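You operate a simulated robot arm through the tools that you are given. There is no shell and no other tool.

You run a simulated robot arm. Do the job below in one go: nothing can be reset, and whatever is moved stays where it is left.

Task
Put the iron test piece in the test block, shut the cover and log the block on the table scale.
Fine: the block from the holder; leave it on the plate.

Only the result counts: the job must be done as asked and must still hold three seconds after the hand-in. Knocking over, shifting, dropping, spilling or breaking anything else fails it. Lids that push on must go on centred and level and be pressed home; caps that screw on are set level and turned clockwise until they are tight.

Robot
A 6-joint arm with a two-finger parallel gripper, fixed in place. Base frame: the origin is at the foot of the arm, x ahead of it, y to its left, z up; the work surface is at about z = 0. Readings come in cm, degrees, newtons and seconds.
With the tool pointing down near the work surface it reaches from about 18 to 46 cm from the base axis. Its first joint turns from -70.0 to 70.0 degrees. Payload 1.9 kg.
Tool frame: the origin (TCP) lies between the finger pads and is the grasp point; the fingertips stand 2.3 cm ahead of it; z points along the fingers, y is the line along which they close. The gripper opens to 9.4 cm. The fingers are 3.8 cm wide and 1 cm thick; the gripper's body (5.4 by 9.6 cm) begins 3.9 cm behind the TCP.
Orientation is that of the tool frame in the base frame, as a unit quaternion [w, x, y, z]. With the fingers straight down and closing along the base's y, the tool's x points along the base's -x, its y along +y and its z along -z.

Tools
- The arm moves only by the tool step_arm. Its argument "plan" is a list of rows, each a list of 3 entries, a list of its own where there are three numbers: the shift along the tool's x, y, z in cm, then the turn, a rotation vector about the tool's x, y, z in degrees, then the finger opening in cm, from 0 to 9.4. In form: [[[x, y, z], [wx, wy, wz], fingers], ...]. A call has 1 to 20 rows; each row shifts and turns the commanded pose from where the row before left it, along the tool's axes as they then stand. Rows are played at 5 a second. More than 5 cm and 8.6 degrees between two rows, or a gripper value outside its range, and nothing of the call is played. Where a pose cannot be reached the arm comes as near as it can. A force on the tool above 40 N (or 10 N above the force at the start of the call, whichever is more), or a blocked arm, ends the call early, and 0.2 s more pass. Each finger travels about 10.8 cm/s and halts on what it meets, pressing with about 32 N; the grip force reading is that of the motor and also rises with nothing between the fingers. The clock runs only during rows and for 0.2 s after the last one: add rows that do not move to give the fingers time. It gives the time, the measured TCP pose, the force on the tool (base axes), the opening and the grip force at its end, in the units of the frame above (readings bear some noise), with the torque about the TCP (base axes, N m) and any sound that the robot's microphone picked up.
- Cameras (640 x 400 px; columns grow to the right, rows downward): "scene" is fixed at [7.25, 34.28, 41]; the picture's right is [-0.45, -0.89, 0.00], its down [-0.63, 0.32, -0.71] and it looks along [0.64, -0.32, -0.70] (base axes); focal length 214 px, centre (320, 200). "wrist" rides on the gripper at [8.7, 1.6, -7.4] in the tool frame; the picture's right is [-0.18, 0.98, 0.00], its down [-0.58, -0.11, -0.81] and it looks along [-0.79, -0.15, 0.59] (tool axes); focal length 243 px, centre (320, 200). There is no depth. A picture from a camera that has moved, and an enlarged one, comes with that camera's place and axes in the base frame and with its lens.
- snapshot(camera): a new picture of that camera. No time passes.
- close_up(camera, box): a new picture of the part [left, top, right, bottom] of that camera's present view, enlarged. No time passes.
- finish_job(): hands the job in; it is judged then, once.

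Nothing tells you positions but the pictures and the camera data. Unless the task says otherwise, let go and move clear before handing in.

The tools are called as name(argument=value, ...) on one line, values as JSON. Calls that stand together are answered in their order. step_arm: Moves the arm, as the interface text tells. Its arguments: {"type":"object","properties":{"plan":{"type":"array","items":{"type":"array"}}},"required":["plan"]} The other tools are called the same way: snapshot (camera) takes a picture; close_up (camera, box) takes an enlarged picture of a part of a camera's view; finish_job () hands the job in.

At the start:

```text
time: 0.0
tool_pos: [26.82, 12.94, 27.42]
orientation: [-0.001, -0.001, 1.0, 0.002]
wrist_force: [0.4, 0.3, 0.4]
moment: [-0.01, 0.01, 0.01]
finger_gap: 9.37
grip_force: 0.1
```

scene: 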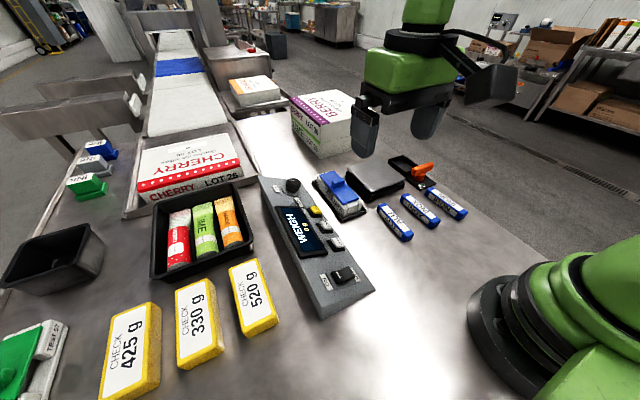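
wrist: 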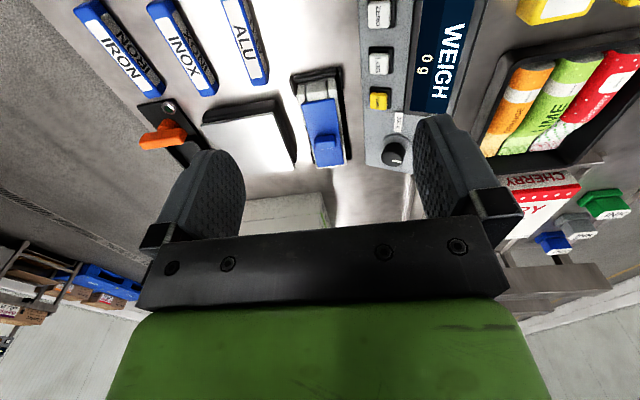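

I see a table scale with a console (WEIGH 0 g), a blue-topped block in a holder next to the plate, three test pieces (ALU, INOX, IRON), an orange-levered thing, and other goods. I'll look closer before moving.

close_up(camera="scene", box=[250, 140, 480, 320])

close_up(camera="wrist", box=[70, 0, 500, 200])

close_up(camera="scene", box=[0, 120, 130, 400])

close_up(camera="scene", box=[300, 150, 390, 230])

close_up(camera="scene", box=[340, 150, 480, 240])

close_up(camera="scene", box=[255, 170, 375, 320])

```text
2.22 times, centred on (365, 230) of scene
camera zoom: at [7.25, 34.28, 41.0], right [-0.45, -0.89, 0.0], down [-0.63, 0.32, -0.71], along [0.64, -0.32, -0.7], focal length 477 px, centre (220, 133)
```

zoom: 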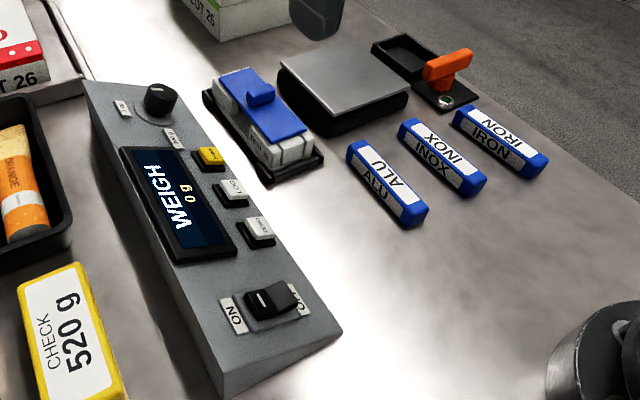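

```text
1.49 times, centred on (285, 100) of wrist
camera zoom: at [18.16, 14.55, 34.93], right [0.18, 0.98, 0.0], down [0.58, -0.11, 0.81], along [0.79, -0.15, -0.59], focal length 361 px, centre (372, 349)
```

zoom: 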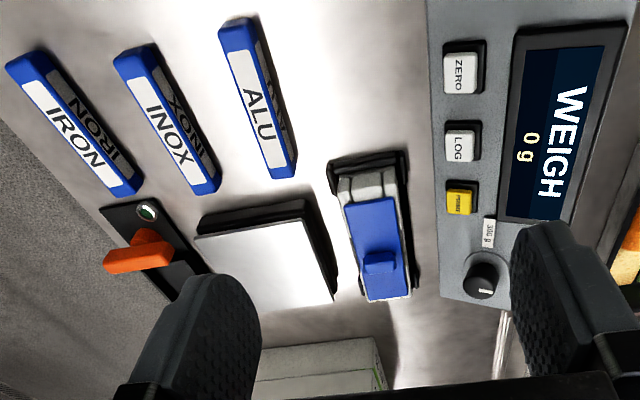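

```text
1.43 times, centred on (65, 260) of scene
camera zoom: at [7.25, 34.28, 41.0], right [-0.45, -0.89, 0.0], down [-0.63, 0.32, -0.71], along [0.64, -0.32, -0.7], focal length 306 px, centre (684, 114)
```

zoom: 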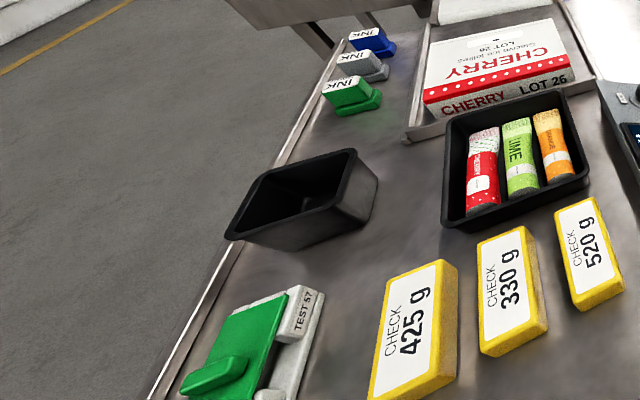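

```text
5.00 times, centred on (345, 190) of scene
camera zoom: at [7.25, 34.28, 41.0], right [-0.45, -0.89, 0.0], down [-0.63, 0.32, -0.71], along [0.64, -0.32, -0.7], focal length 1072 px, centre (195, 250)
```

zoom: 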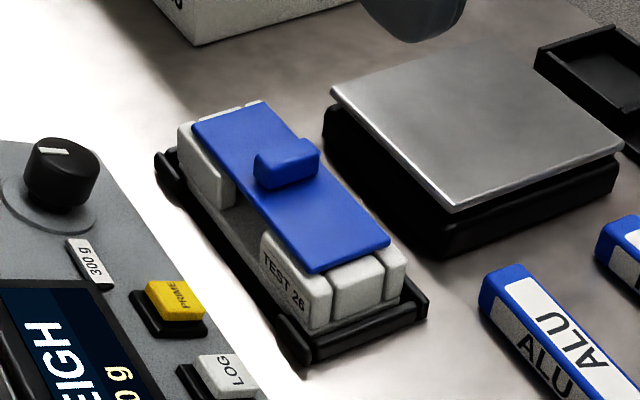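

```text
4.44 times, centred on (410, 195) of scene
camera zoom: at [7.25, 34.28, 41.0], right [-0.45, -0.89, 0.0], down [-0.63, 0.32, -0.71], along [0.64, -0.32, -0.7], focal length 953 px, centre (-80, 222)
```

zoom: 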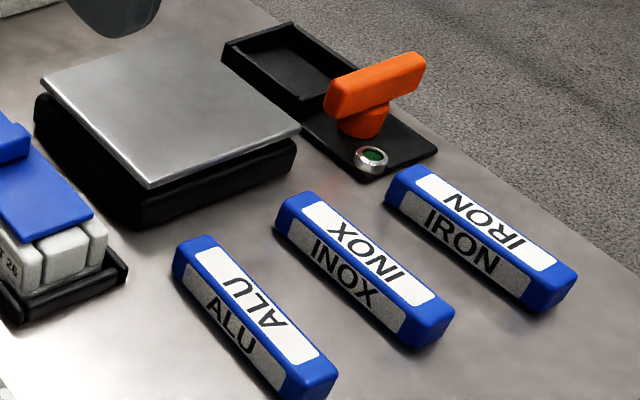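

```text
2.67 times, centred on (315, 245) of scene
camera zoom: at [7.25, 34.28, 41.0], right [-0.45, -0.89, 0.0], down [-0.63, 0.32, -0.71], along [0.64, -0.32, -0.7], focal length 572 px, centre (333, 80)
```

zoom: 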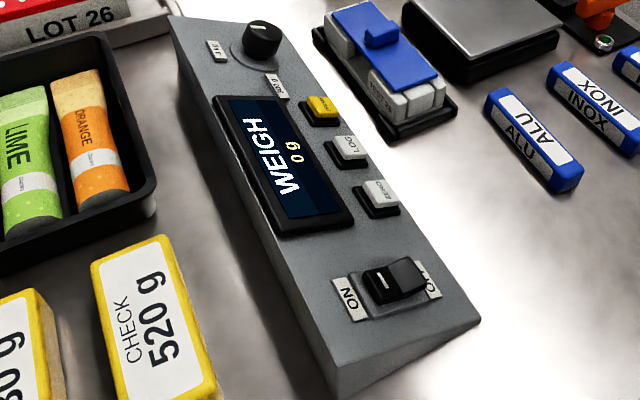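

I want to read the labels on the console and understand the cover of the block and the orange lever, so I'm zooming in further.

close_up(camera="scene", box=[265, 170, 325, 215])

close_up(camera="scene", box=[290, 195, 360, 250])

close_up(camera="scene", box=[310, 255, 370, 300])

close_up(camera="scene", box=[310, 165, 370, 225])

close_up(camera="scene", box=[385, 150, 445, 195])

close_up(camera="wrist", box=[280, 60, 360, 180])

close_up(camera="wrist", box=[350, 0, 490, 170])

close_up(camera="scene", box=[0, 310, 80, 400])

```text
8.89 times, centred on (295, 192) of scene
camera zoom: at [7.25, 34.28, 41.0], right [-0.45, -0.89, 0.0], down [-0.63, 0.32, -0.71], along [0.64, -0.32, -0.7], focal length 1906 px, centre (542, 267)
```

zoom: 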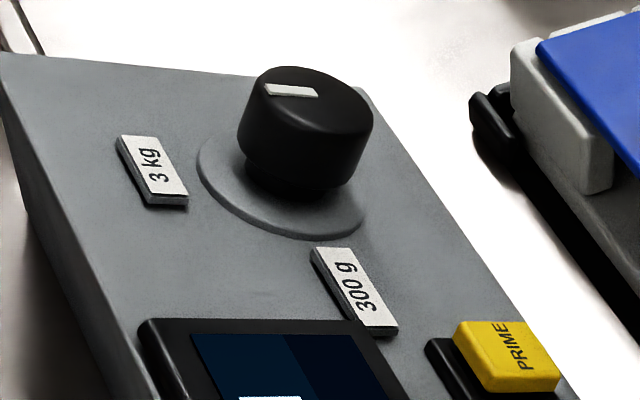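

```text
7.27 times, centred on (325, 222) of scene
camera zoom: at [7.25, 34.28, 41.0], right [-0.45, -0.89, 0.0], down [-0.63, 0.32, -0.71], along [0.64, -0.32, -0.7], focal length 1560 px, centre (284, 36)
```

zoom: 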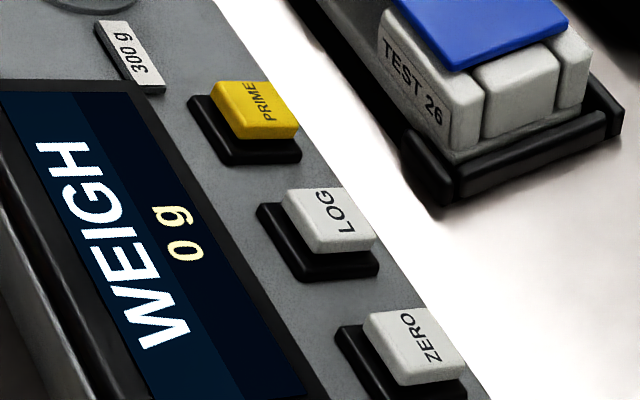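

```text
8.89 times, centred on (340, 278) of scene
camera zoom: at [7.25, 34.28, 41.0], right [-0.45, -0.89, 0.0], down [-0.63, 0.32, -0.71], along [0.64, -0.32, -0.7], focal length 1906 px, centre (142, -489)
```

zoom: 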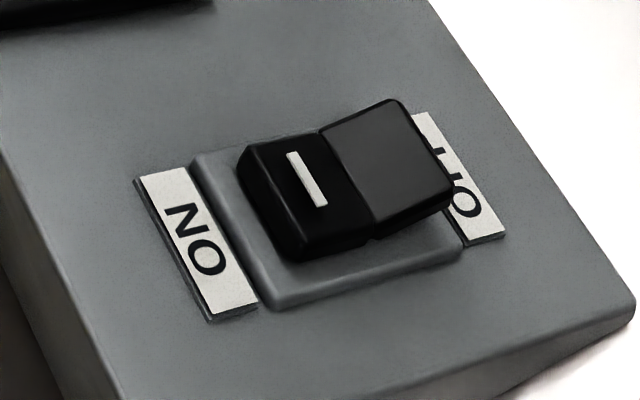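

```text
6.67 times, centred on (340, 195) of scene
camera zoom: at [7.25, 34.28, 41.0], right [-0.45, -0.89, 0.0], down [-0.63, 0.32, -0.71], along [0.64, -0.32, -0.7], focal length 1430 px, centre (187, 233)
```

zoom: 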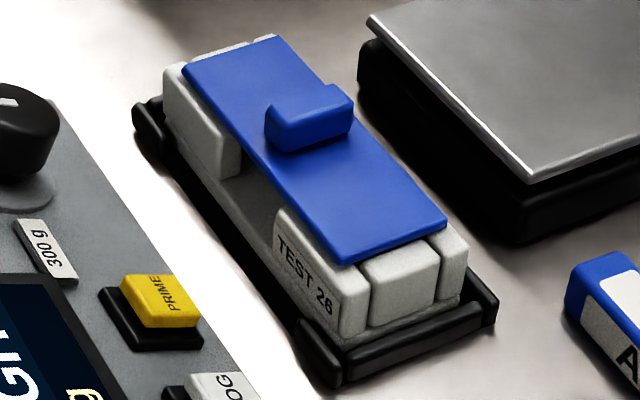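

```text
8.89 times, centred on (415, 172) of scene
camera zoom: at [7.25, 34.28, 41.0], right [-0.45, -0.89, 0.0], down [-0.63, 0.32, -0.71], along [0.64, -0.32, -0.7], focal length 1906 px, centre (-524, 444)
```

zoom: 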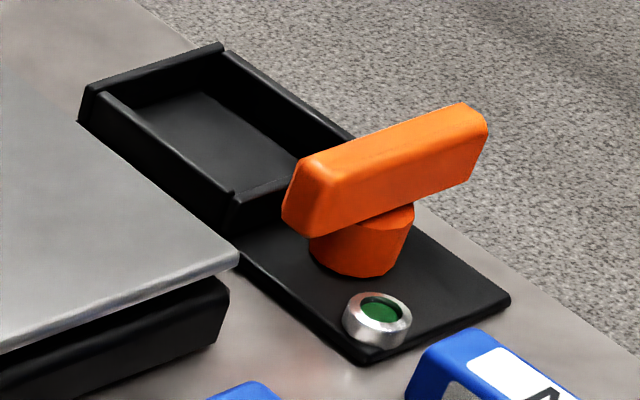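

```text
3.33 times, centred on (320, 120) of wrist
camera zoom: at [18.16, 14.55, 34.93], right [0.18, 0.98, 0.0], down [0.58, -0.11, 0.81], along [0.79, -0.15, -0.59], focal length 809 px, centre (320, 467)
```

zoom: 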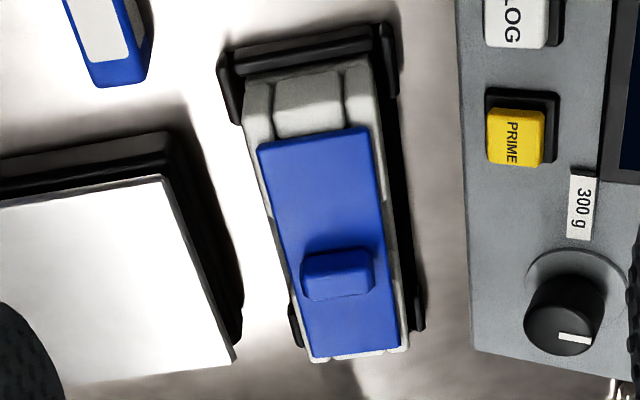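

```text
2.35 times, centred on (420, 85) of wrist
camera zoom: at [18.16, 14.55, 34.93], right [0.18, 0.98, 0.0], down [0.58, -0.11, 0.81], along [0.79, -0.15, -0.59], focal length 571 px, centre (85, 471)
```

zoom: 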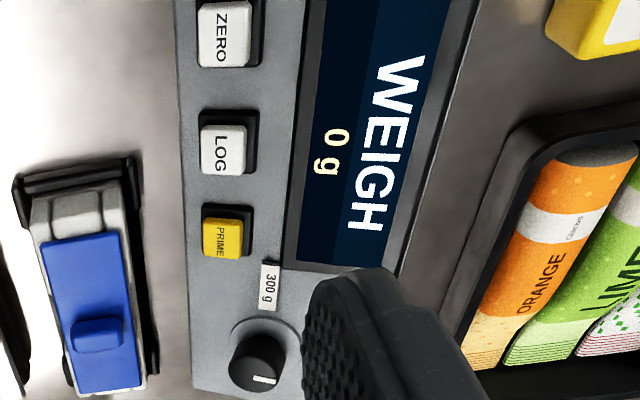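

```text
4.44 times, centred on (40, 355) of scene
camera zoom: at [7.25, 34.28, 41.0], right [-0.45, -0.89, 0.0], down [-0.63, 0.32, -0.71], along [0.64, -0.32, -0.7], focal length 953 px, centre (1564, -489)
```

zoom: 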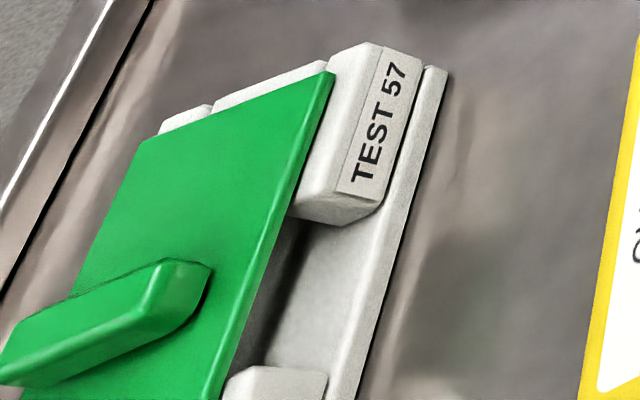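

The block "TEST 26" with a blue cover sits in its holder around (42, 11), the plate around (40, -1) and the iron bar around (28, -12.5). I'll bring the wrist camera nearer to study how the cover works.

step_arm(plan=[[[-0.5, -1, 3], [0, 0, 0], 9.4], [[-0.5, -1, 3], [0, 0, 0], 9.4], [[0, -0.5, 3], [0, 0, 0], 9.4], [[0, 0, 2], [0, 0, 0], 9.4], [[0, 0, 0], [0, 0, 0], 9.4]])

snapshot(camera="wrist")

```text
time: 1.2
tool_pos: [27.84, 10.43, 16.15]
orientation: [0.0, -0.001, 1.0, 0.0]
wrist_force: [0.1, -0.3, -0.4]
moment: [-0.01, 0.02, -0.02]
finger_gap: 9.42
grip_force: 0.0
```

```text
taken
camera wrist: at [19.16, 12.04, 23.79], right [0.18, 0.98, 0.0], down [0.58, -0.11, 0.81], along [0.79, -0.15, -0.59], focal length 243 px, centre (320, 200)
```

wrist: 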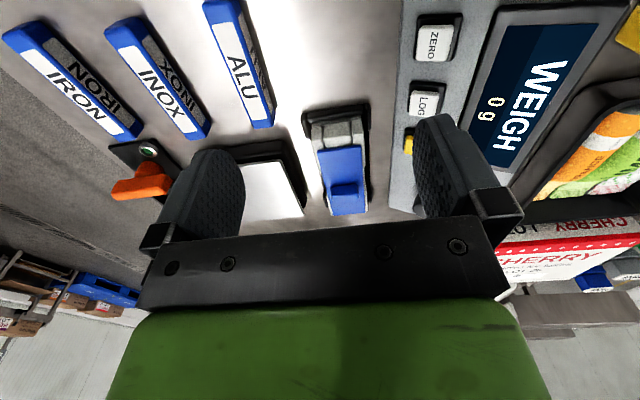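

close_up(camera="wrist", box=[290, 90, 390, 225])

close_up(camera="wrist", box=[95, 120, 195, 210])

snapshot(camera="scene")

```text
2.96 times, centred on (340, 158) of wrist
camera zoom: at [19.16, 12.04, 23.79], right [0.18, 0.98, 0.0], down [0.58, -0.11, 0.81], along [0.79, -0.15, -0.59], focal length 719 px, centre (261, 326)
```

zoom: 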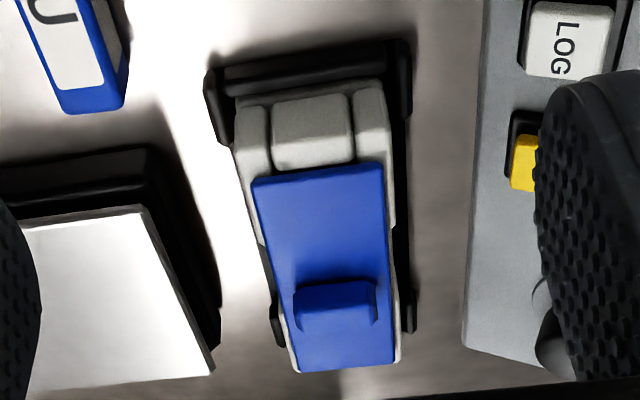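

```text
4.44 times, centred on (145, 165) of wrist
camera zoom: at [19.16, 12.04, 23.79], right [0.18, 0.98, 0.0], down [0.58, -0.11, 0.81], along [0.79, -0.15, -0.59], focal length 1078 px, centre (1098, 356)
```

zoom: 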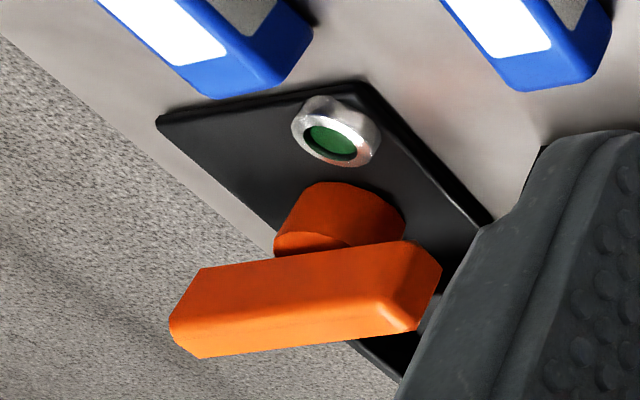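

```text
taken
```

scene: 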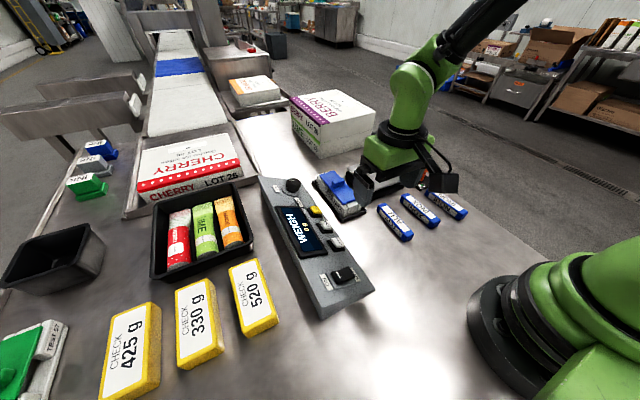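

The orange lever sits on its own plate with a green lamp, separate from the scale. I'll zoom tightly on the cover ends to see whether it lifts, hinges or slides.

close_up(camera="scene", box=[310, 165, 345, 190])

close_up(camera="scene", box=[330, 185, 370, 225])

close_up(camera="scene", box=[60, 130, 130, 210])

```text
16.00 times, centred on (328, 178) of scene
camera zoom: at [7.25, 34.28, 41.0], right [-0.45, -0.89, 0.0], down [-0.63, 0.32, -0.71], along [0.64, -0.32, -0.7], focal length 3432 px, centre (200, 560)
```

zoom: 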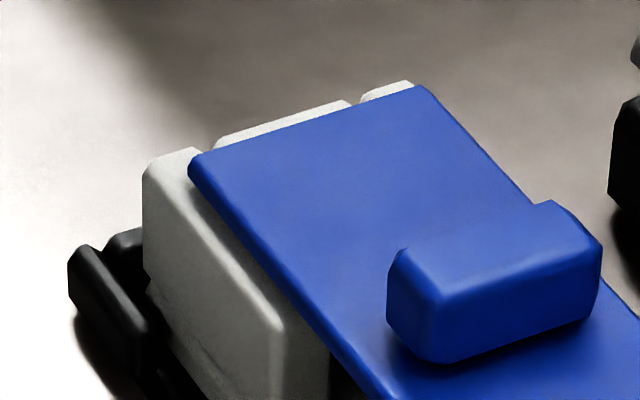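

```text
10.00 times, centred on (350, 205) of scene
camera zoom: at [7.25, 34.28, 41.0], right [-0.45, -0.89, 0.0], down [-0.63, 0.32, -0.71], along [0.64, -0.32, -0.7], focal length 2145 px, centre (20, 150)
```

zoom: 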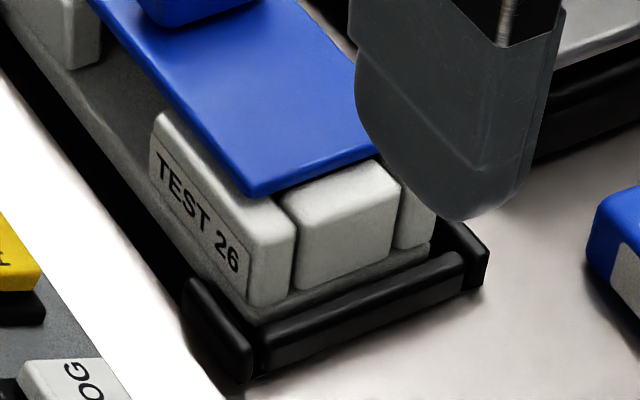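

```text
5.00 times, centred on (95, 170) of scene
camera zoom: at [7.25, 34.28, 41.0], right [-0.45, -0.89, 0.0], down [-0.63, 0.32, -0.71], along [0.64, -0.32, -0.7], focal length 1072 px, centre (1445, 350)
```

zoom: 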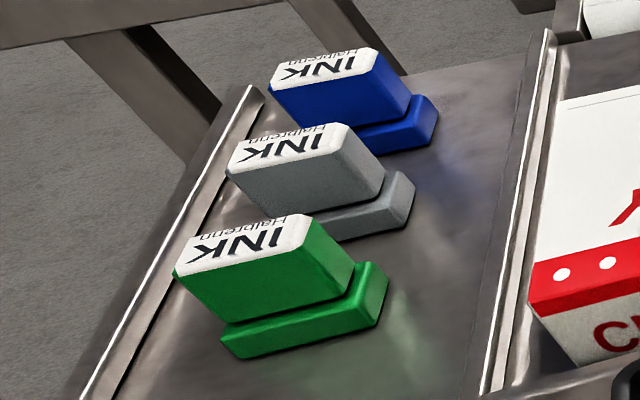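

The cover is a lift-off slab with a central handle at about (43, 10.8), block about 14.5 × 5.5 cm. Next I look at the console (range dial, buttons) with the wrist camera from above.

step_arm(plan=[[[-1, 3, -1], [0, 0, 0], 9.4], [[-1, 3, 0], [0, 0, 0], 9.4], [[-1, 3, 0], [0, 0, 0], 9.4], [[-1, 3, 0], [0, 0, 0], 9.4], [[-1, 0.5, 0], [0, 0, 0], 9.4], [[0, 0, 0], [0, 0, 0], 9.4]])

snapshot(camera="wrist")

close_up(camera="wrist", box=[240, 60, 420, 220])

```text
time: 2.6
tool_pos: [32.83, 23.04, 17.49]
orientation: [0.001, -0.001, 1.0, 0.0]
wrist_force: [-0.6, 0.2, 0.7]
moment: [-0.02, -0.04, 0.05]
finger_gap: 9.38
grip_force: 0.0
```

```text
taken
camera wrist: at [24.18, 24.51, 25.0], right [0.18, 0.98, 0.0], down [0.58, -0.11, 0.81], along [0.79, -0.15, -0.59], focal length 243 px, centre (320, 200)
```

wrist: 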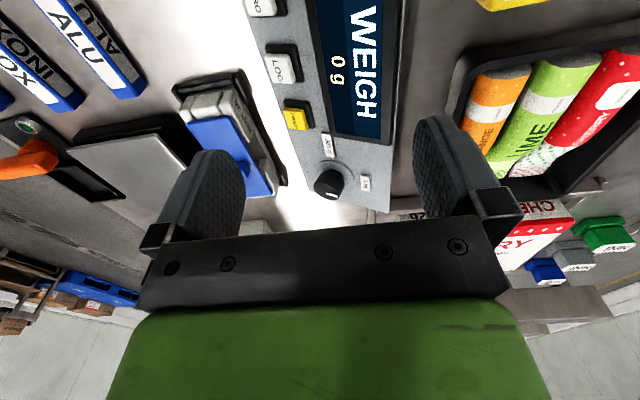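

```text
2.50 times, centred on (330, 140) of wrist
camera zoom: at [24.18, 24.51, 25.0], right [0.18, 0.98, 0.0], down [0.58, -0.11, 0.81], along [0.79, -0.15, -0.59], focal length 606 px, centre (295, 350)
```

zoom: 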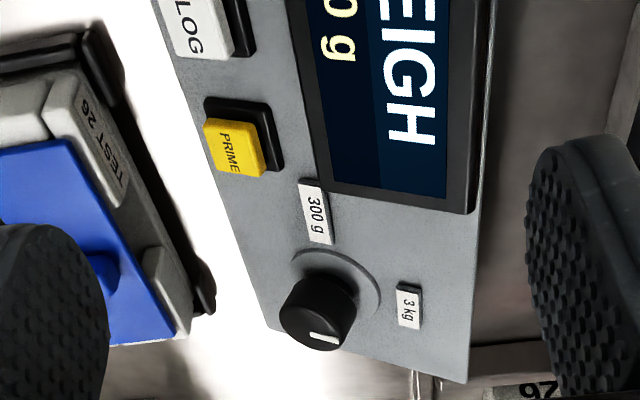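

close_up(camera="wrist", box=[300, 130, 390, 210])

close_up(camera="wrist", box=[240, 0, 330, 140])

close_up(camera="scene", box=[280, 172, 305, 200])

```text
5.00 times, centred on (345, 170) of wrist
camera zoom: at [24.18, 24.51, 25.0], right [0.18, 0.98, 0.0], down [0.58, -0.11, 0.81], along [0.79, -0.15, -0.59], focal length 1213 px, centre (195, 350)
```

zoom: 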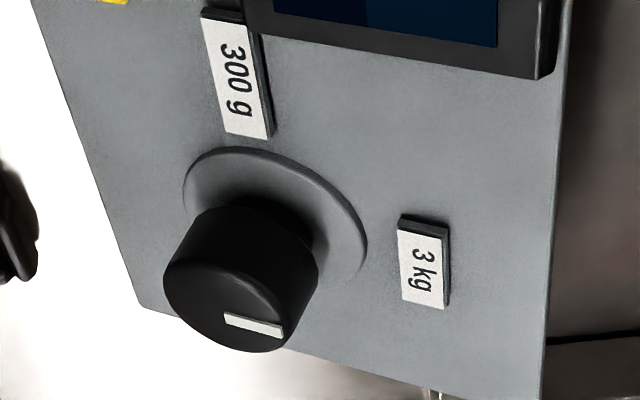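

```text
2.86 times, centred on (285, 70) of wrist
camera zoom: at [24.18, 24.51, 25.0], right [0.18, 0.98, 0.0], down [0.58, -0.11, 0.81], along [0.79, -0.15, -0.59], focal length 693 px, centre (420, 571)
```

zoom: 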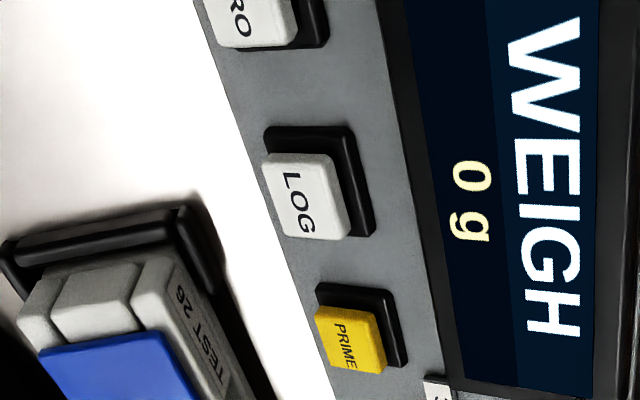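

```text
14.29 times, centred on (292, 186) of scene
camera zoom: at [7.25, 34.28, 41.0], right [-0.45, -0.89, 0.0], down [-0.63, 0.32, -0.71], along [0.64, -0.32, -0.7], focal length 3064 px, centre (713, 400)
```

zoom: 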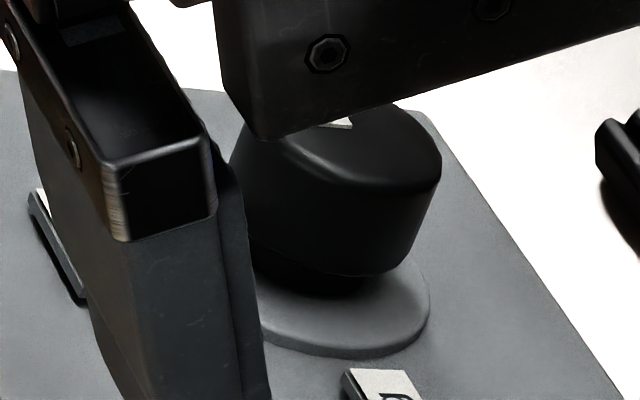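

The dial mark points at "3 kg" and the display is on, reading 0 g. Now I go back in line with the block to localise the handle precisely before lifting the cover.

step_arm(plan=[[[0, -3, 0], [0, 0, 0], 9.4], [[0, -3, 0], [0, 0, 0], 9.4], [[0, -3, 0.5], [0, 0, 0], 9.4], [[0, -3.3, 1], [0, 0, 0], 9.4], [[-0.2, 0, 2], [0, 0, 0], 9.4], [[0, 0, 0], [0, 0, 0], 9.4]])

snapshot(camera="wrist")

close_up(camera="wrist", box=[260, 40, 420, 220])

```text
time: 4.0
tool_pos: [33.03, 10.74, 13.93]
orientation: [0.0, 0.0, 1.0, 0.0]
wrist_force: [0.7, 0.8, -0.4]
moment: [0.0, -0.03, 0.03]
finger_gap: 9.41
grip_force: 0.0
```

```text
taken
camera wrist: at [24.45, 12.29, 21.38], right [0.18, 0.98, 0.0], down [0.58, -0.11, 0.81], along [0.79, -0.15, -0.59], focal length 243 px, centre (320, 200)
```

wrist: 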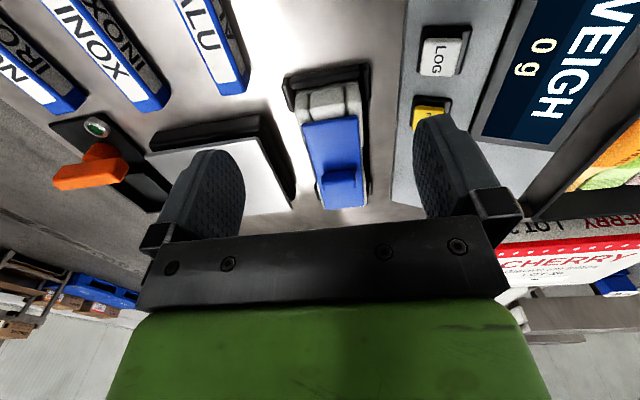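

```text
2.22 times, centred on (340, 130) of wrist
camera zoom: at [24.45, 12.29, 21.38], right [0.18, 0.98, 0.0], down [0.58, -0.11, 0.81], along [0.79, -0.15, -0.59], focal length 539 px, centre (276, 356)
```

zoom: 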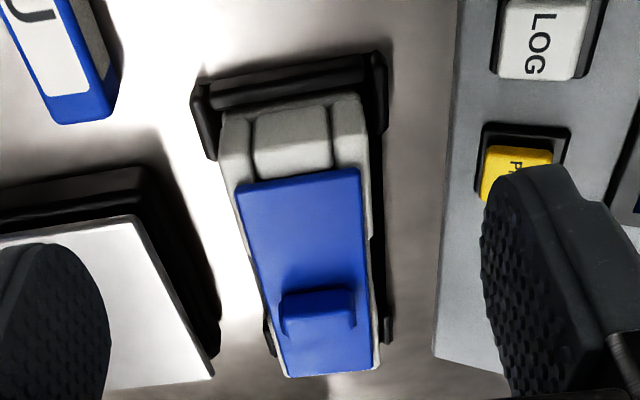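

Cover centre measures about (43.0, 10.8) with its top near z 4.2 and the handle about 3.3 cm long across y. I'll move over it and come down above the handle, then check.

step_arm(plan=[[[-3.3, 0, 0], [0, 0, 0], 7], [[-3.3, 0, 0], [0, 0, 0], 7], [[-3.3, 0, 1], [0, 0, 0], 6.5], [[0, 0.05, 2], [0, 0, 0], 6.5], [[0, 0, 2], [0, 0, 0], 6.5], [[0, 0, 0], [0, 0, 0], 6.5]])

snapshot(camera="wrist")

close_up(camera="scene", box=[300, 140, 400, 230])

```text
time: 5.4
tool_pos: [43.14, 10.8, 9.02]
orientation: [0.0, -0.001, 1.0, 0.001]
wrist_force: [0.0, 0.2, -0.5]
moment: [0.01, -0.01, 0.0]
finger_gap: 6.5
grip_force: 0.0
```

```text
taken
camera wrist: at [34.44, 12.33, 16.59], right [0.18, 0.98, 0.0], down [0.58, -0.11, 0.81], along [0.79, -0.15, -0.59], focal length 243 px, centre (320, 200)
```

wrist: 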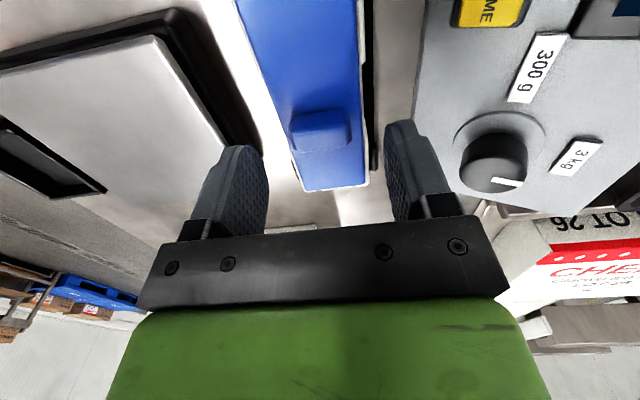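

```text
4.44 times, centred on (350, 185) of scene
camera zoom: at [7.25, 34.28, 41.0], right [-0.45, -0.89, 0.0], down [-0.63, 0.32, -0.71], along [0.64, -0.32, -0.7], focal length 953 px, centre (187, 267)
```

zoom: 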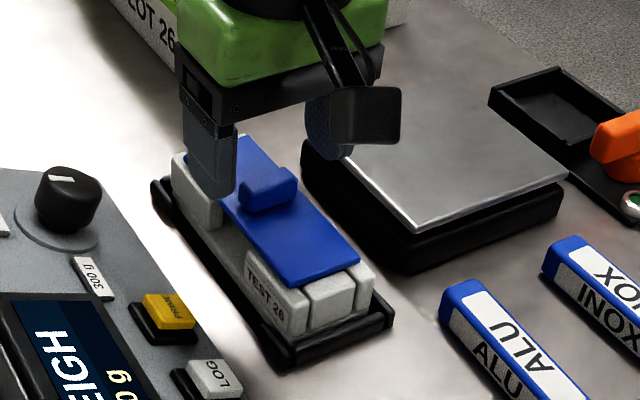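

The handle is centred between the fingers. I descend 2 cm in small steps and close on it.

step_arm(plan=[[[0.2, 0, 1], [0, 0, 0], 6.5], [[0, 0, 0.5], [0, 0, 0], 6], [[0, 0, 0.4], [0, 0, 0], 6], [[0, 0, 0], [0, 0, 0], 6]])

close_up(camera="scene", box=[310, 150, 380, 210])

close_up(camera="wrist", box=[220, 60, 440, 230])

```text
time: 6.4
tool_pos: [42.82, 10.7, 6.92]
orientation: [0.0, 0.0, 1.0, 0.001]
wrist_force: [-0.3, 0.1, 0.3]
moment: [-0.03, -0.03, 0.03]
finger_gap: 5.99
grip_force: 0.1
```

```text
6.67 times, centred on (345, 180) of scene
camera zoom: at [7.25, 34.28, 41.0], right [-0.45, -0.89, 0.0], down [-0.63, 0.32, -0.71], along [0.64, -0.32, -0.7], focal length 1430 px, centre (153, 333)
```

zoom: 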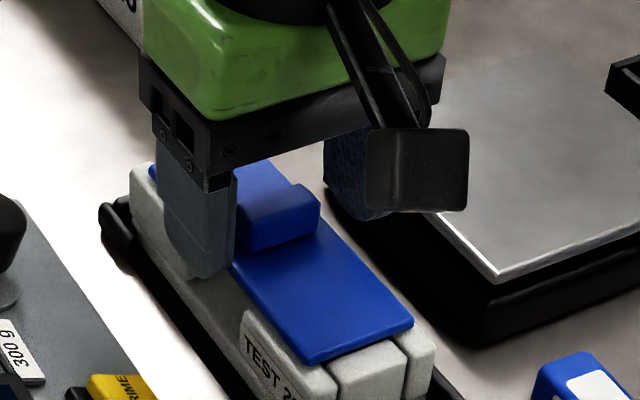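

```text
2.35 times, centred on (330, 145) of wrist
camera zoom: at [34.18, 12.35, 14.55], right [0.18, 0.98, 0.0], down [0.58, -0.11, 0.81], along [0.79, -0.15, -0.59], focal length 571 px, centre (296, 329)
```

zoom: 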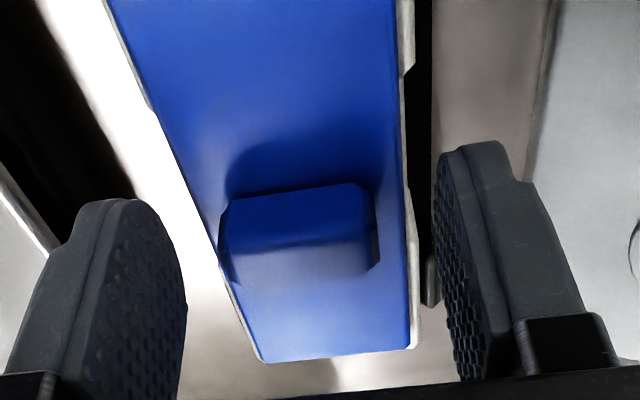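

Fingers straddle the handle with tips just above the cover. I close on it.

step_arm(plan=[[[0, 0, 0], [0, 0, 0], 4], [[0, 0, 0], [0, 0, 0], 2.5], [[0, 0, 0], [0, 0, 0], 2], [[0, 0, 0], [0, 0, 0], 2]])

close_up(camera="scene", box=[310, 150, 380, 210])

```text
time: 7.4
tool_pos: [42.98, 10.76, 6.97]
orientation: [0.0, -0.001, 1.0, 0.001]
wrist_force: [-0.4, 2.5, 1.1]
moment: [0.05, -0.01, 0.03]
finger_gap: 3.31
grip_force: 31.5
```

```text
6.67 times, centred on (345, 180) of scene
camera zoom: at [7.25, 34.28, 41.0], right [-0.45, -0.89, 0.0], down [-0.63, 0.32, -0.71], along [0.64, -0.32, -0.7], focal length 1430 px, centre (153, 333)
```

zoom: 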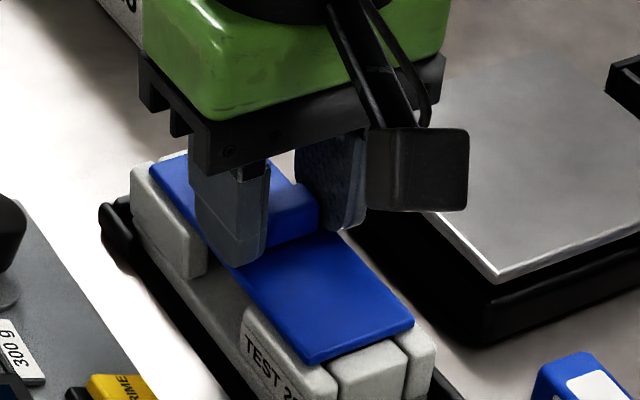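

Gripped the handle at 3.31 cm. I lift gently and watch the force to see whether the cover alone comes up.

step_arm(plan=[[[0, 0, -0.2], [0, 0, 0], 2], [[0, 0, -0.2], [0, 0, 0], 2], [[0, 0, -0.3], [0, 0, 0], 2], [[0, 0, 0], [0, 0, 0], 2]])

close_up(camera="scene", box=[310, 150, 380, 220])

```text
time: 8.4
tool_pos: [42.64, 10.8, 7.7]
orientation: [0.0, -0.001, 1.0, 0.0]
wrist_force: [-0.9, 0.2, -3.6]
moment: [-0.02, 0.04, 0.01]
finger_gap: 3.3
grip_force: 31.9
```

```text
5.71 times, centred on (345, 185) of scene
camera zoom: at [7.26, 34.28, 40.99], right [-0.45, -0.89, 0.0], down [-0.63, 0.32, -0.71], along [0.64, -0.32, -0.7], focal length 1226 px, centre (177, 286)
```

zoom: 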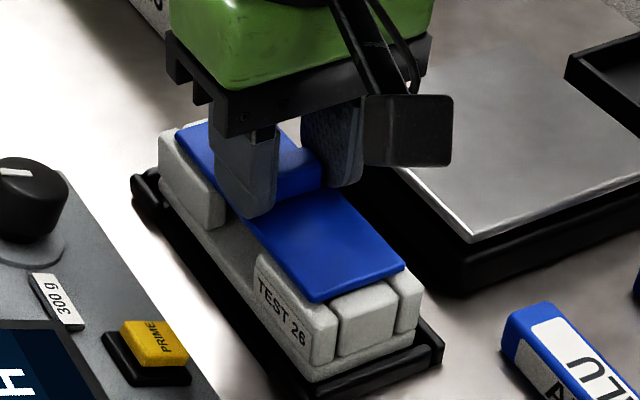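

The force reads about 3.6 N, more than a thin cover should weigh. I check whether the whole block has come up with it.

close_up(camera="scene", box=[310, 165, 345, 200])

close_up(camera="scene", box=[330, 185, 370, 225])

close_up(camera="wrist", box=[200, 0, 440, 230])

```text
11.43 times, centred on (328, 182) of scene
camera zoom: at [7.26, 34.28, 40.99], right [-0.45, -0.89, 0.0], down [-0.63, 0.32, -0.71], along [0.64, -0.32, -0.7], focal length 2451 px, centre (234, 400)
```

zoom: 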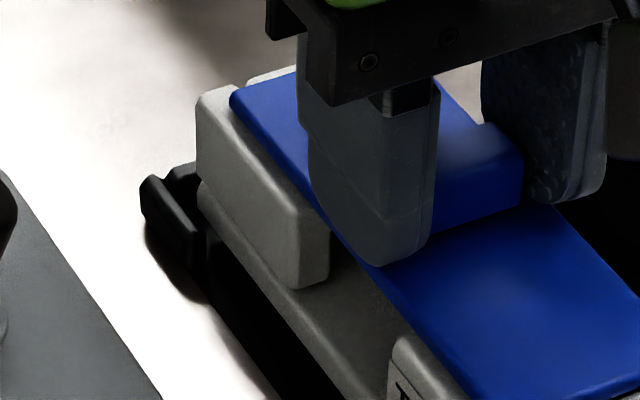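

```text
10.00 times, centred on (350, 205) of scene
camera zoom: at [7.26, 34.28, 40.99], right [-0.45, -0.89, 0.0], down [-0.63, 0.32, -0.71], along [0.64, -0.32, -0.7], focal length 2145 px, centre (20, 150)
```

zoom: 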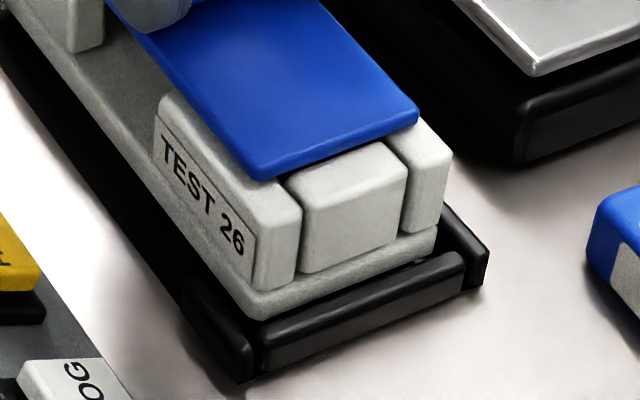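

```text
1.74 times, centred on (320, 115) of wrist
camera zoom: at [34.07, 12.34, 15.24], right [0.18, 0.98, 0.0], down [0.58, -0.11, 0.81], along [0.79, -0.15, -0.59], focal length 422 px, centre (320, 348)
```

zoom: 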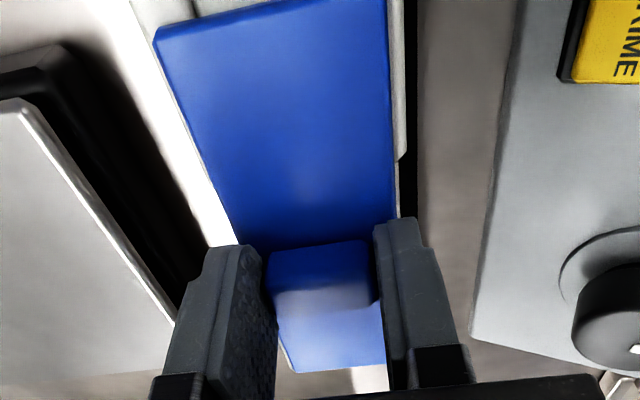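

The block base rose out of the holder with the cover, so the cover is retained on the block (it must slide or hinge, or is a tight fit). I set it back down and release to inspect it from the side.

step_arm(plan=[[[0, 0, 0.3], [0, 0, 0], 2], [[0, 0, 0.2], [0, 0, 0], 2], [[0, 0, 0.2], [0, 0, 0], 2], [[0, 0, 0], [0, 0, 0], 2]])

close_up(camera="scene", box=[330, 185, 370, 225])

```text
time: 9.4
tool_pos: [42.72, 10.73, 6.97]
orientation: [0.001, 0.0, 1.0, 0.001]
wrist_force: [0.2, -0.2, 2.0]
moment: [-0.15, 0.36, -0.04]
finger_gap: 3.29
grip_force: 31.8
```

```text
10.00 times, centred on (350, 205) of scene
camera zoom: at [7.25, 34.28, 41.0], right [-0.45, -0.89, 0.0], down [-0.63, 0.32, -0.71], along [0.64, -0.32, -0.7], focal length 2145 px, centre (20, 150)
```

zoom: 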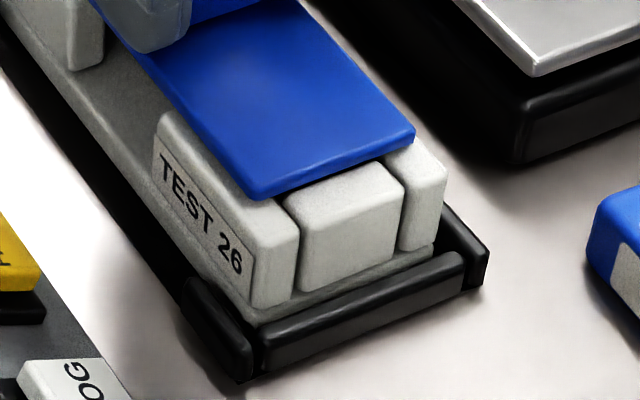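

Block is back in the holder. I release, rise, and look at the cover from the side.

step_arm(plan=[[[0, 0, 0], [0, 0, 0], 4], [[0, 0, 0], [0, 0, 0], 6], [[0, 0, -1], [0, 0, 0], 6], [[0, 0, -3], [0, 0, 0], 6], [[0, 0, -3], [0, 0, 0], 6], [[0, 0, 0], [0, 0, 0], 6]])

close_up(camera="scene", box=[310, 165, 370, 225])

snapshot(camera="wrist")

```text
time: 10.8
tool_pos: [42.62, 10.65, 13.95]
orientation: [-0.001, 0.0, 1.0, 0.001]
wrist_force: [0.1, 0.5, 1.1]
moment: [0.01, -0.01, 0.02]
finger_gap: 6.0
grip_force: 0.0
```

```text
6.67 times, centred on (340, 195) of scene
camera zoom: at [7.25, 34.28, 41.0], right [-0.45, -0.89, 0.0], down [-0.63, 0.32, -0.71], along [0.64, -0.32, -0.7], focal length 1430 px, centre (187, 233)
```

zoom: 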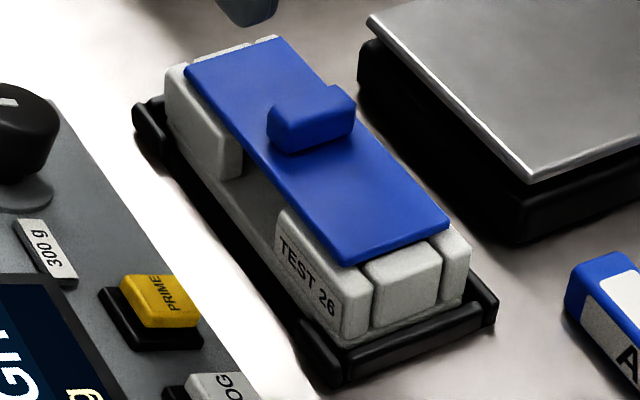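

```text
taken
camera wrist: at [34.03, 12.29, 21.53], right [0.18, 0.98, 0.0], down [0.58, -0.11, 0.81], along [0.79, -0.15, -0.59], focal length 243 px, centre (320, 200)
```

wrist: 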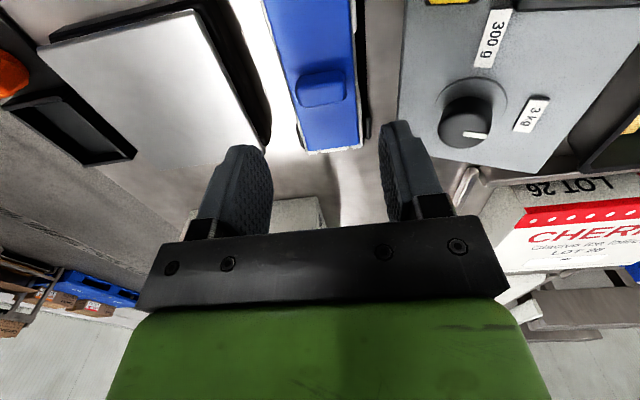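

The block sits as before. I go back and tilt the hand so that the wrist camera looks almost level at the block's end and cover joint.

step_arm(plan=[[[4, 0, 0], [0, 0, 0], 9], [[4, 0, 0], [0, 0, 0], 9], [[4, 0, 0], [0, 0, 0], 9], [[4, 0, 0], [0, -7.5, 0], 9], [[2, 0, 0], [0, -7.5, 0], 9], [[0, 0, 0], [0, -7.5, 0], 9], [[0, 0, 0], [0, -7.5, 0], 9], [[1.5, 0, 2.6], [0, 0, 0], 9], [[1.5, 0, 2.6], [0, 0, 0], 9], [[0.7, 0, 1.3], [0, 0, 0], 9], [[0, 0, 0], [0, 0, 0], 9]])

snapshot(camera="wrist")

close_up(camera="wrist", box=[240, 120, 400, 230])

```text
time: 13.2
tool_pos: [24.15, 9.05, 6.23]
orientation: [0.166, 0.004, 0.985, -0.036]
wrist_force: [-0.1, 0.5, 0.4]
moment: [0.01, 0.01, 0.0]
finger_gap: 9.01
grip_force: 0.1
out of reach, approached as far as the arm can: row 5, 6, 7
```

```text
taken
camera wrist: at [13.66, 11.06, 10.45], right [0.19, 0.98, -0.01], down [0.28, -0.05, 0.96], along [0.94, -0.19, -0.29], focal length 243 px, centre (320, 200)
```

wrist: 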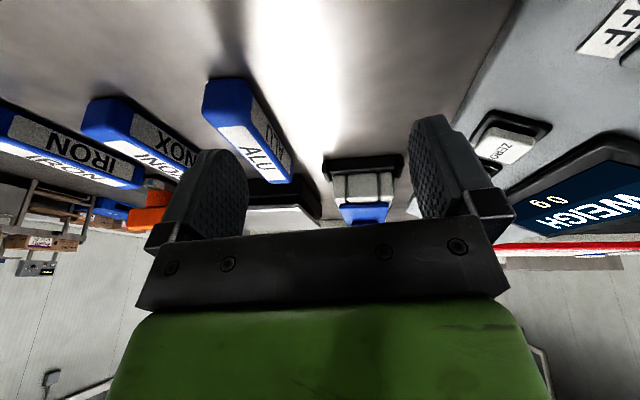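

```text
3.64 times, centred on (320, 175) of wrist
camera zoom: at [13.66, 11.06, 10.45], right [0.19, 0.98, -0.01], down [0.28, -0.05, 0.96], along [0.94, -0.19, -0.29], focal length 882 px, centre (320, 291)
```

zoom: 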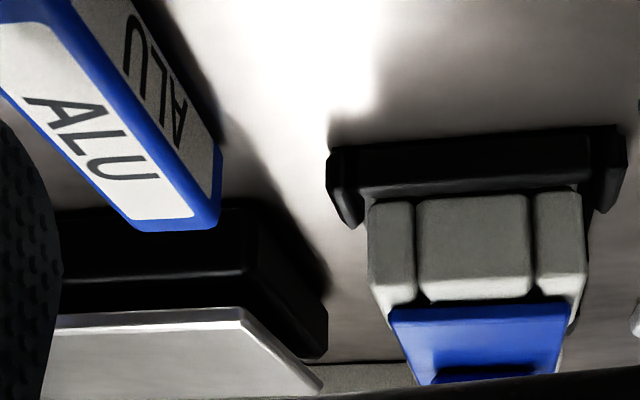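

close_up(camera="wrist", box=[325, 165, 400, 225])

close_up(camera="wrist", box=[330, 185, 375, 215])

```text
6.67 times, centred on (362, 195) of wrist
camera zoom: at [13.66, 11.06, 10.45], right [0.19, 0.98, -0.01], down [0.28, -0.05, 0.96], along [0.94, -0.19, -0.29], focal length 1618 px, centre (37, 233)
```

zoom: 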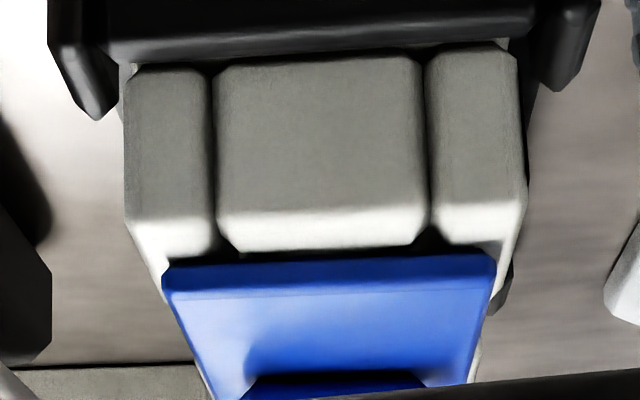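

```text
13.33 times, centred on (352, 200) of wrist
camera zoom: at [13.66, 11.06, 10.45], right [0.19, 0.98, -0.01], down [0.28, -0.05, 0.96], along [0.94, -0.19, -0.29], focal length 3235 px, centre (-113, 200)
```

zoom: 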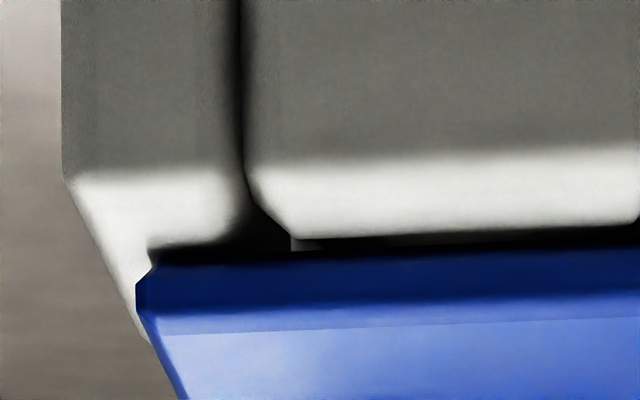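

The cover is a flat slab sitting on the walls; with the holder restraining the block sideways, a sliding cover is most likely. I level the hand again at a safe height first.

step_arm(plan=[[[0, 0, -3], [0, 0, 0], 9], [[0, 0, -3], [0, 0, 0], 9], [[-3, 0, -1], [-1.4, 6.4, -0.15], 9], [[-3, 0, -1], [-1.4, 6.4, -0.15], 9], [[-3, 0, 0], [-1.4, 6.4, -0.15], 9], [[0, 0, 0], [0, 0, 0], 9]])

```text
time: 14.6
tool_pos: [28.27, 8.79, 14.8]
orientation: [0.055, 0.008, 0.998, -0.036]
wrist_force: [0.1, 0.3, -0.2]
moment: [0.01, -0.01, -0.03]
finger_gap: 8.99
grip_force: 0.1
out of reach, approached as far as the arm can: row 3, 4
```

step_arm(plan=[[[-3, 1, 0], [0, 0, 0], 7], [[0, 0, 0], [-4.1, 6.3, -0.9], 7], [[-3, 1, 0], [0, 0, 0], 7], [[0, 0, 0], [0, 0, 0], 7]])

```text
time: 15.6
tool_pos: [34.22, 10.62, 15.05]
orientation: [-0.001, 0.0, 1.0, 0.001]
wrist_force: [0.2, 1.0, -0.2]
moment: [-0.03, -0.03, -0.01]
finger_gap: 7.0
grip_force: 0.1
```

Level again. I return to the handle, grip it and test for sliding toward the robot with very small motions.

step_arm(plan=[[[-4.4, 0.1, 0], [0, 0, 0], 6.5], [[-4.4, 0, 0], [0, 0, 0], 6.5], [[0, 0, 3.5], [0, 0, 0], 6], [[0, 0, 3], [0, 0, 0], 6], [[0, 0, 1], [0, 0, 0], 6], [[0, 0, 0.5], [0, 0, 0], 6], [[0, 0, 0], [0, 0, 0], 6]])

close_up(camera="wrist", box=[220, 60, 440, 230])

```text
time: 17.2
tool_pos: [43.22, 10.78, 7.02]
orientation: [0.0, 0.0, 1.0, -0.001]
wrist_force: [-0.7, 0.7, 0.2]
moment: [-0.02, -0.01, -0.02]
finger_gap: 6.0
grip_force: 0.2
```

```text
2.35 times, centred on (330, 145) of wrist
camera zoom: at [34.62, 12.39, 14.59], right [0.18, 0.98, 0.0], down [0.58, -0.11, 0.81], along [0.79, -0.15, -0.59], focal length 571 px, centre (296, 329)
```

zoom: 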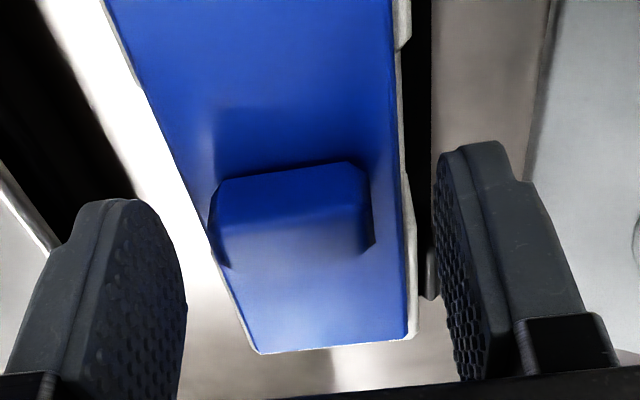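

step_arm(plan=[[[0, 0, 0], [0, 0, 0], 4], [[0, 0, 0], [0, 0, 0], 2.5], [[0, 0, 0], [0, 0, 0], 2], [[0.15, 0, 0], [0, 0, 0], 2], [[0.15, 0, 0], [0, 0, 0], 2], [[0, 0, 0], [0, 0, 0], 2]])

```text
time: 18.6
tool_pos: [42.96, 10.78, 6.96]
orientation: [0.0, 0.0, 1.0, 0.0]
wrist_force: [1.5, -2.0, 4.7]
moment: [0.03, 0.08, -0.06]
finger_gap: 3.3
grip_force: 32.2
```

step_arm(plan=[[[0.15, 0, 0], [0, 0, 0], 2], [[0.15, 0, 0], [0, 0, 0], 2], [[0.15, 0, 0], [0, 0, 0], 2], [[0, 0, 0], [0, 0, 0], 2]])

close_up(camera="scene", box=[310, 165, 370, 225])

close_up(camera="scene", box=[330, 185, 370, 225])

```text
time: 19.6
tool_pos: [42.55, 10.72, 6.95]
orientation: [0.0, 0.0, 1.0, -0.001]
wrist_force: [-0.9, 1.5, 0.6]
moment: [0.09, -0.4, 0.17]
finger_gap: 3.29
grip_force: 32.2
```

```text
6.67 times, centred on (340, 195) of scene
camera zoom: at [7.25, 34.28, 41.0], right [-0.45, -0.89, 0.0], down [-0.63, 0.32, -0.71], along [0.64, -0.32, -0.7], focal length 1430 px, centre (187, 233)
```

zoom: 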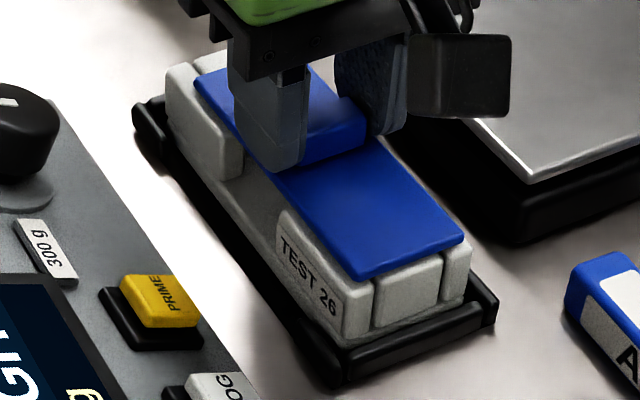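

```text
10.00 times, centred on (350, 205) of scene
camera zoom: at [7.25, 34.28, 41.0], right [-0.45, -0.89, 0.0], down [-0.63, 0.32, -0.71], along [0.64, -0.32, -0.7], focal length 2145 px, centre (20, 150)
```

zoom: 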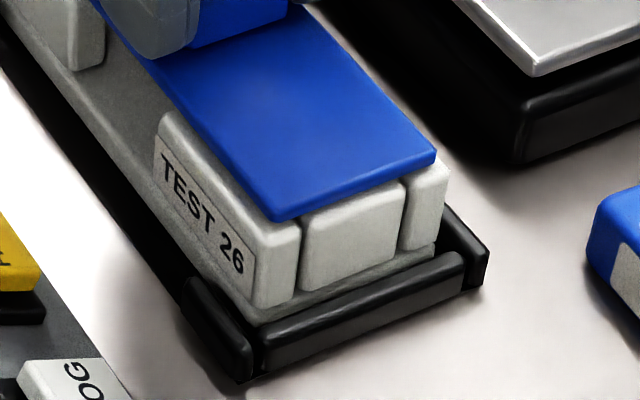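

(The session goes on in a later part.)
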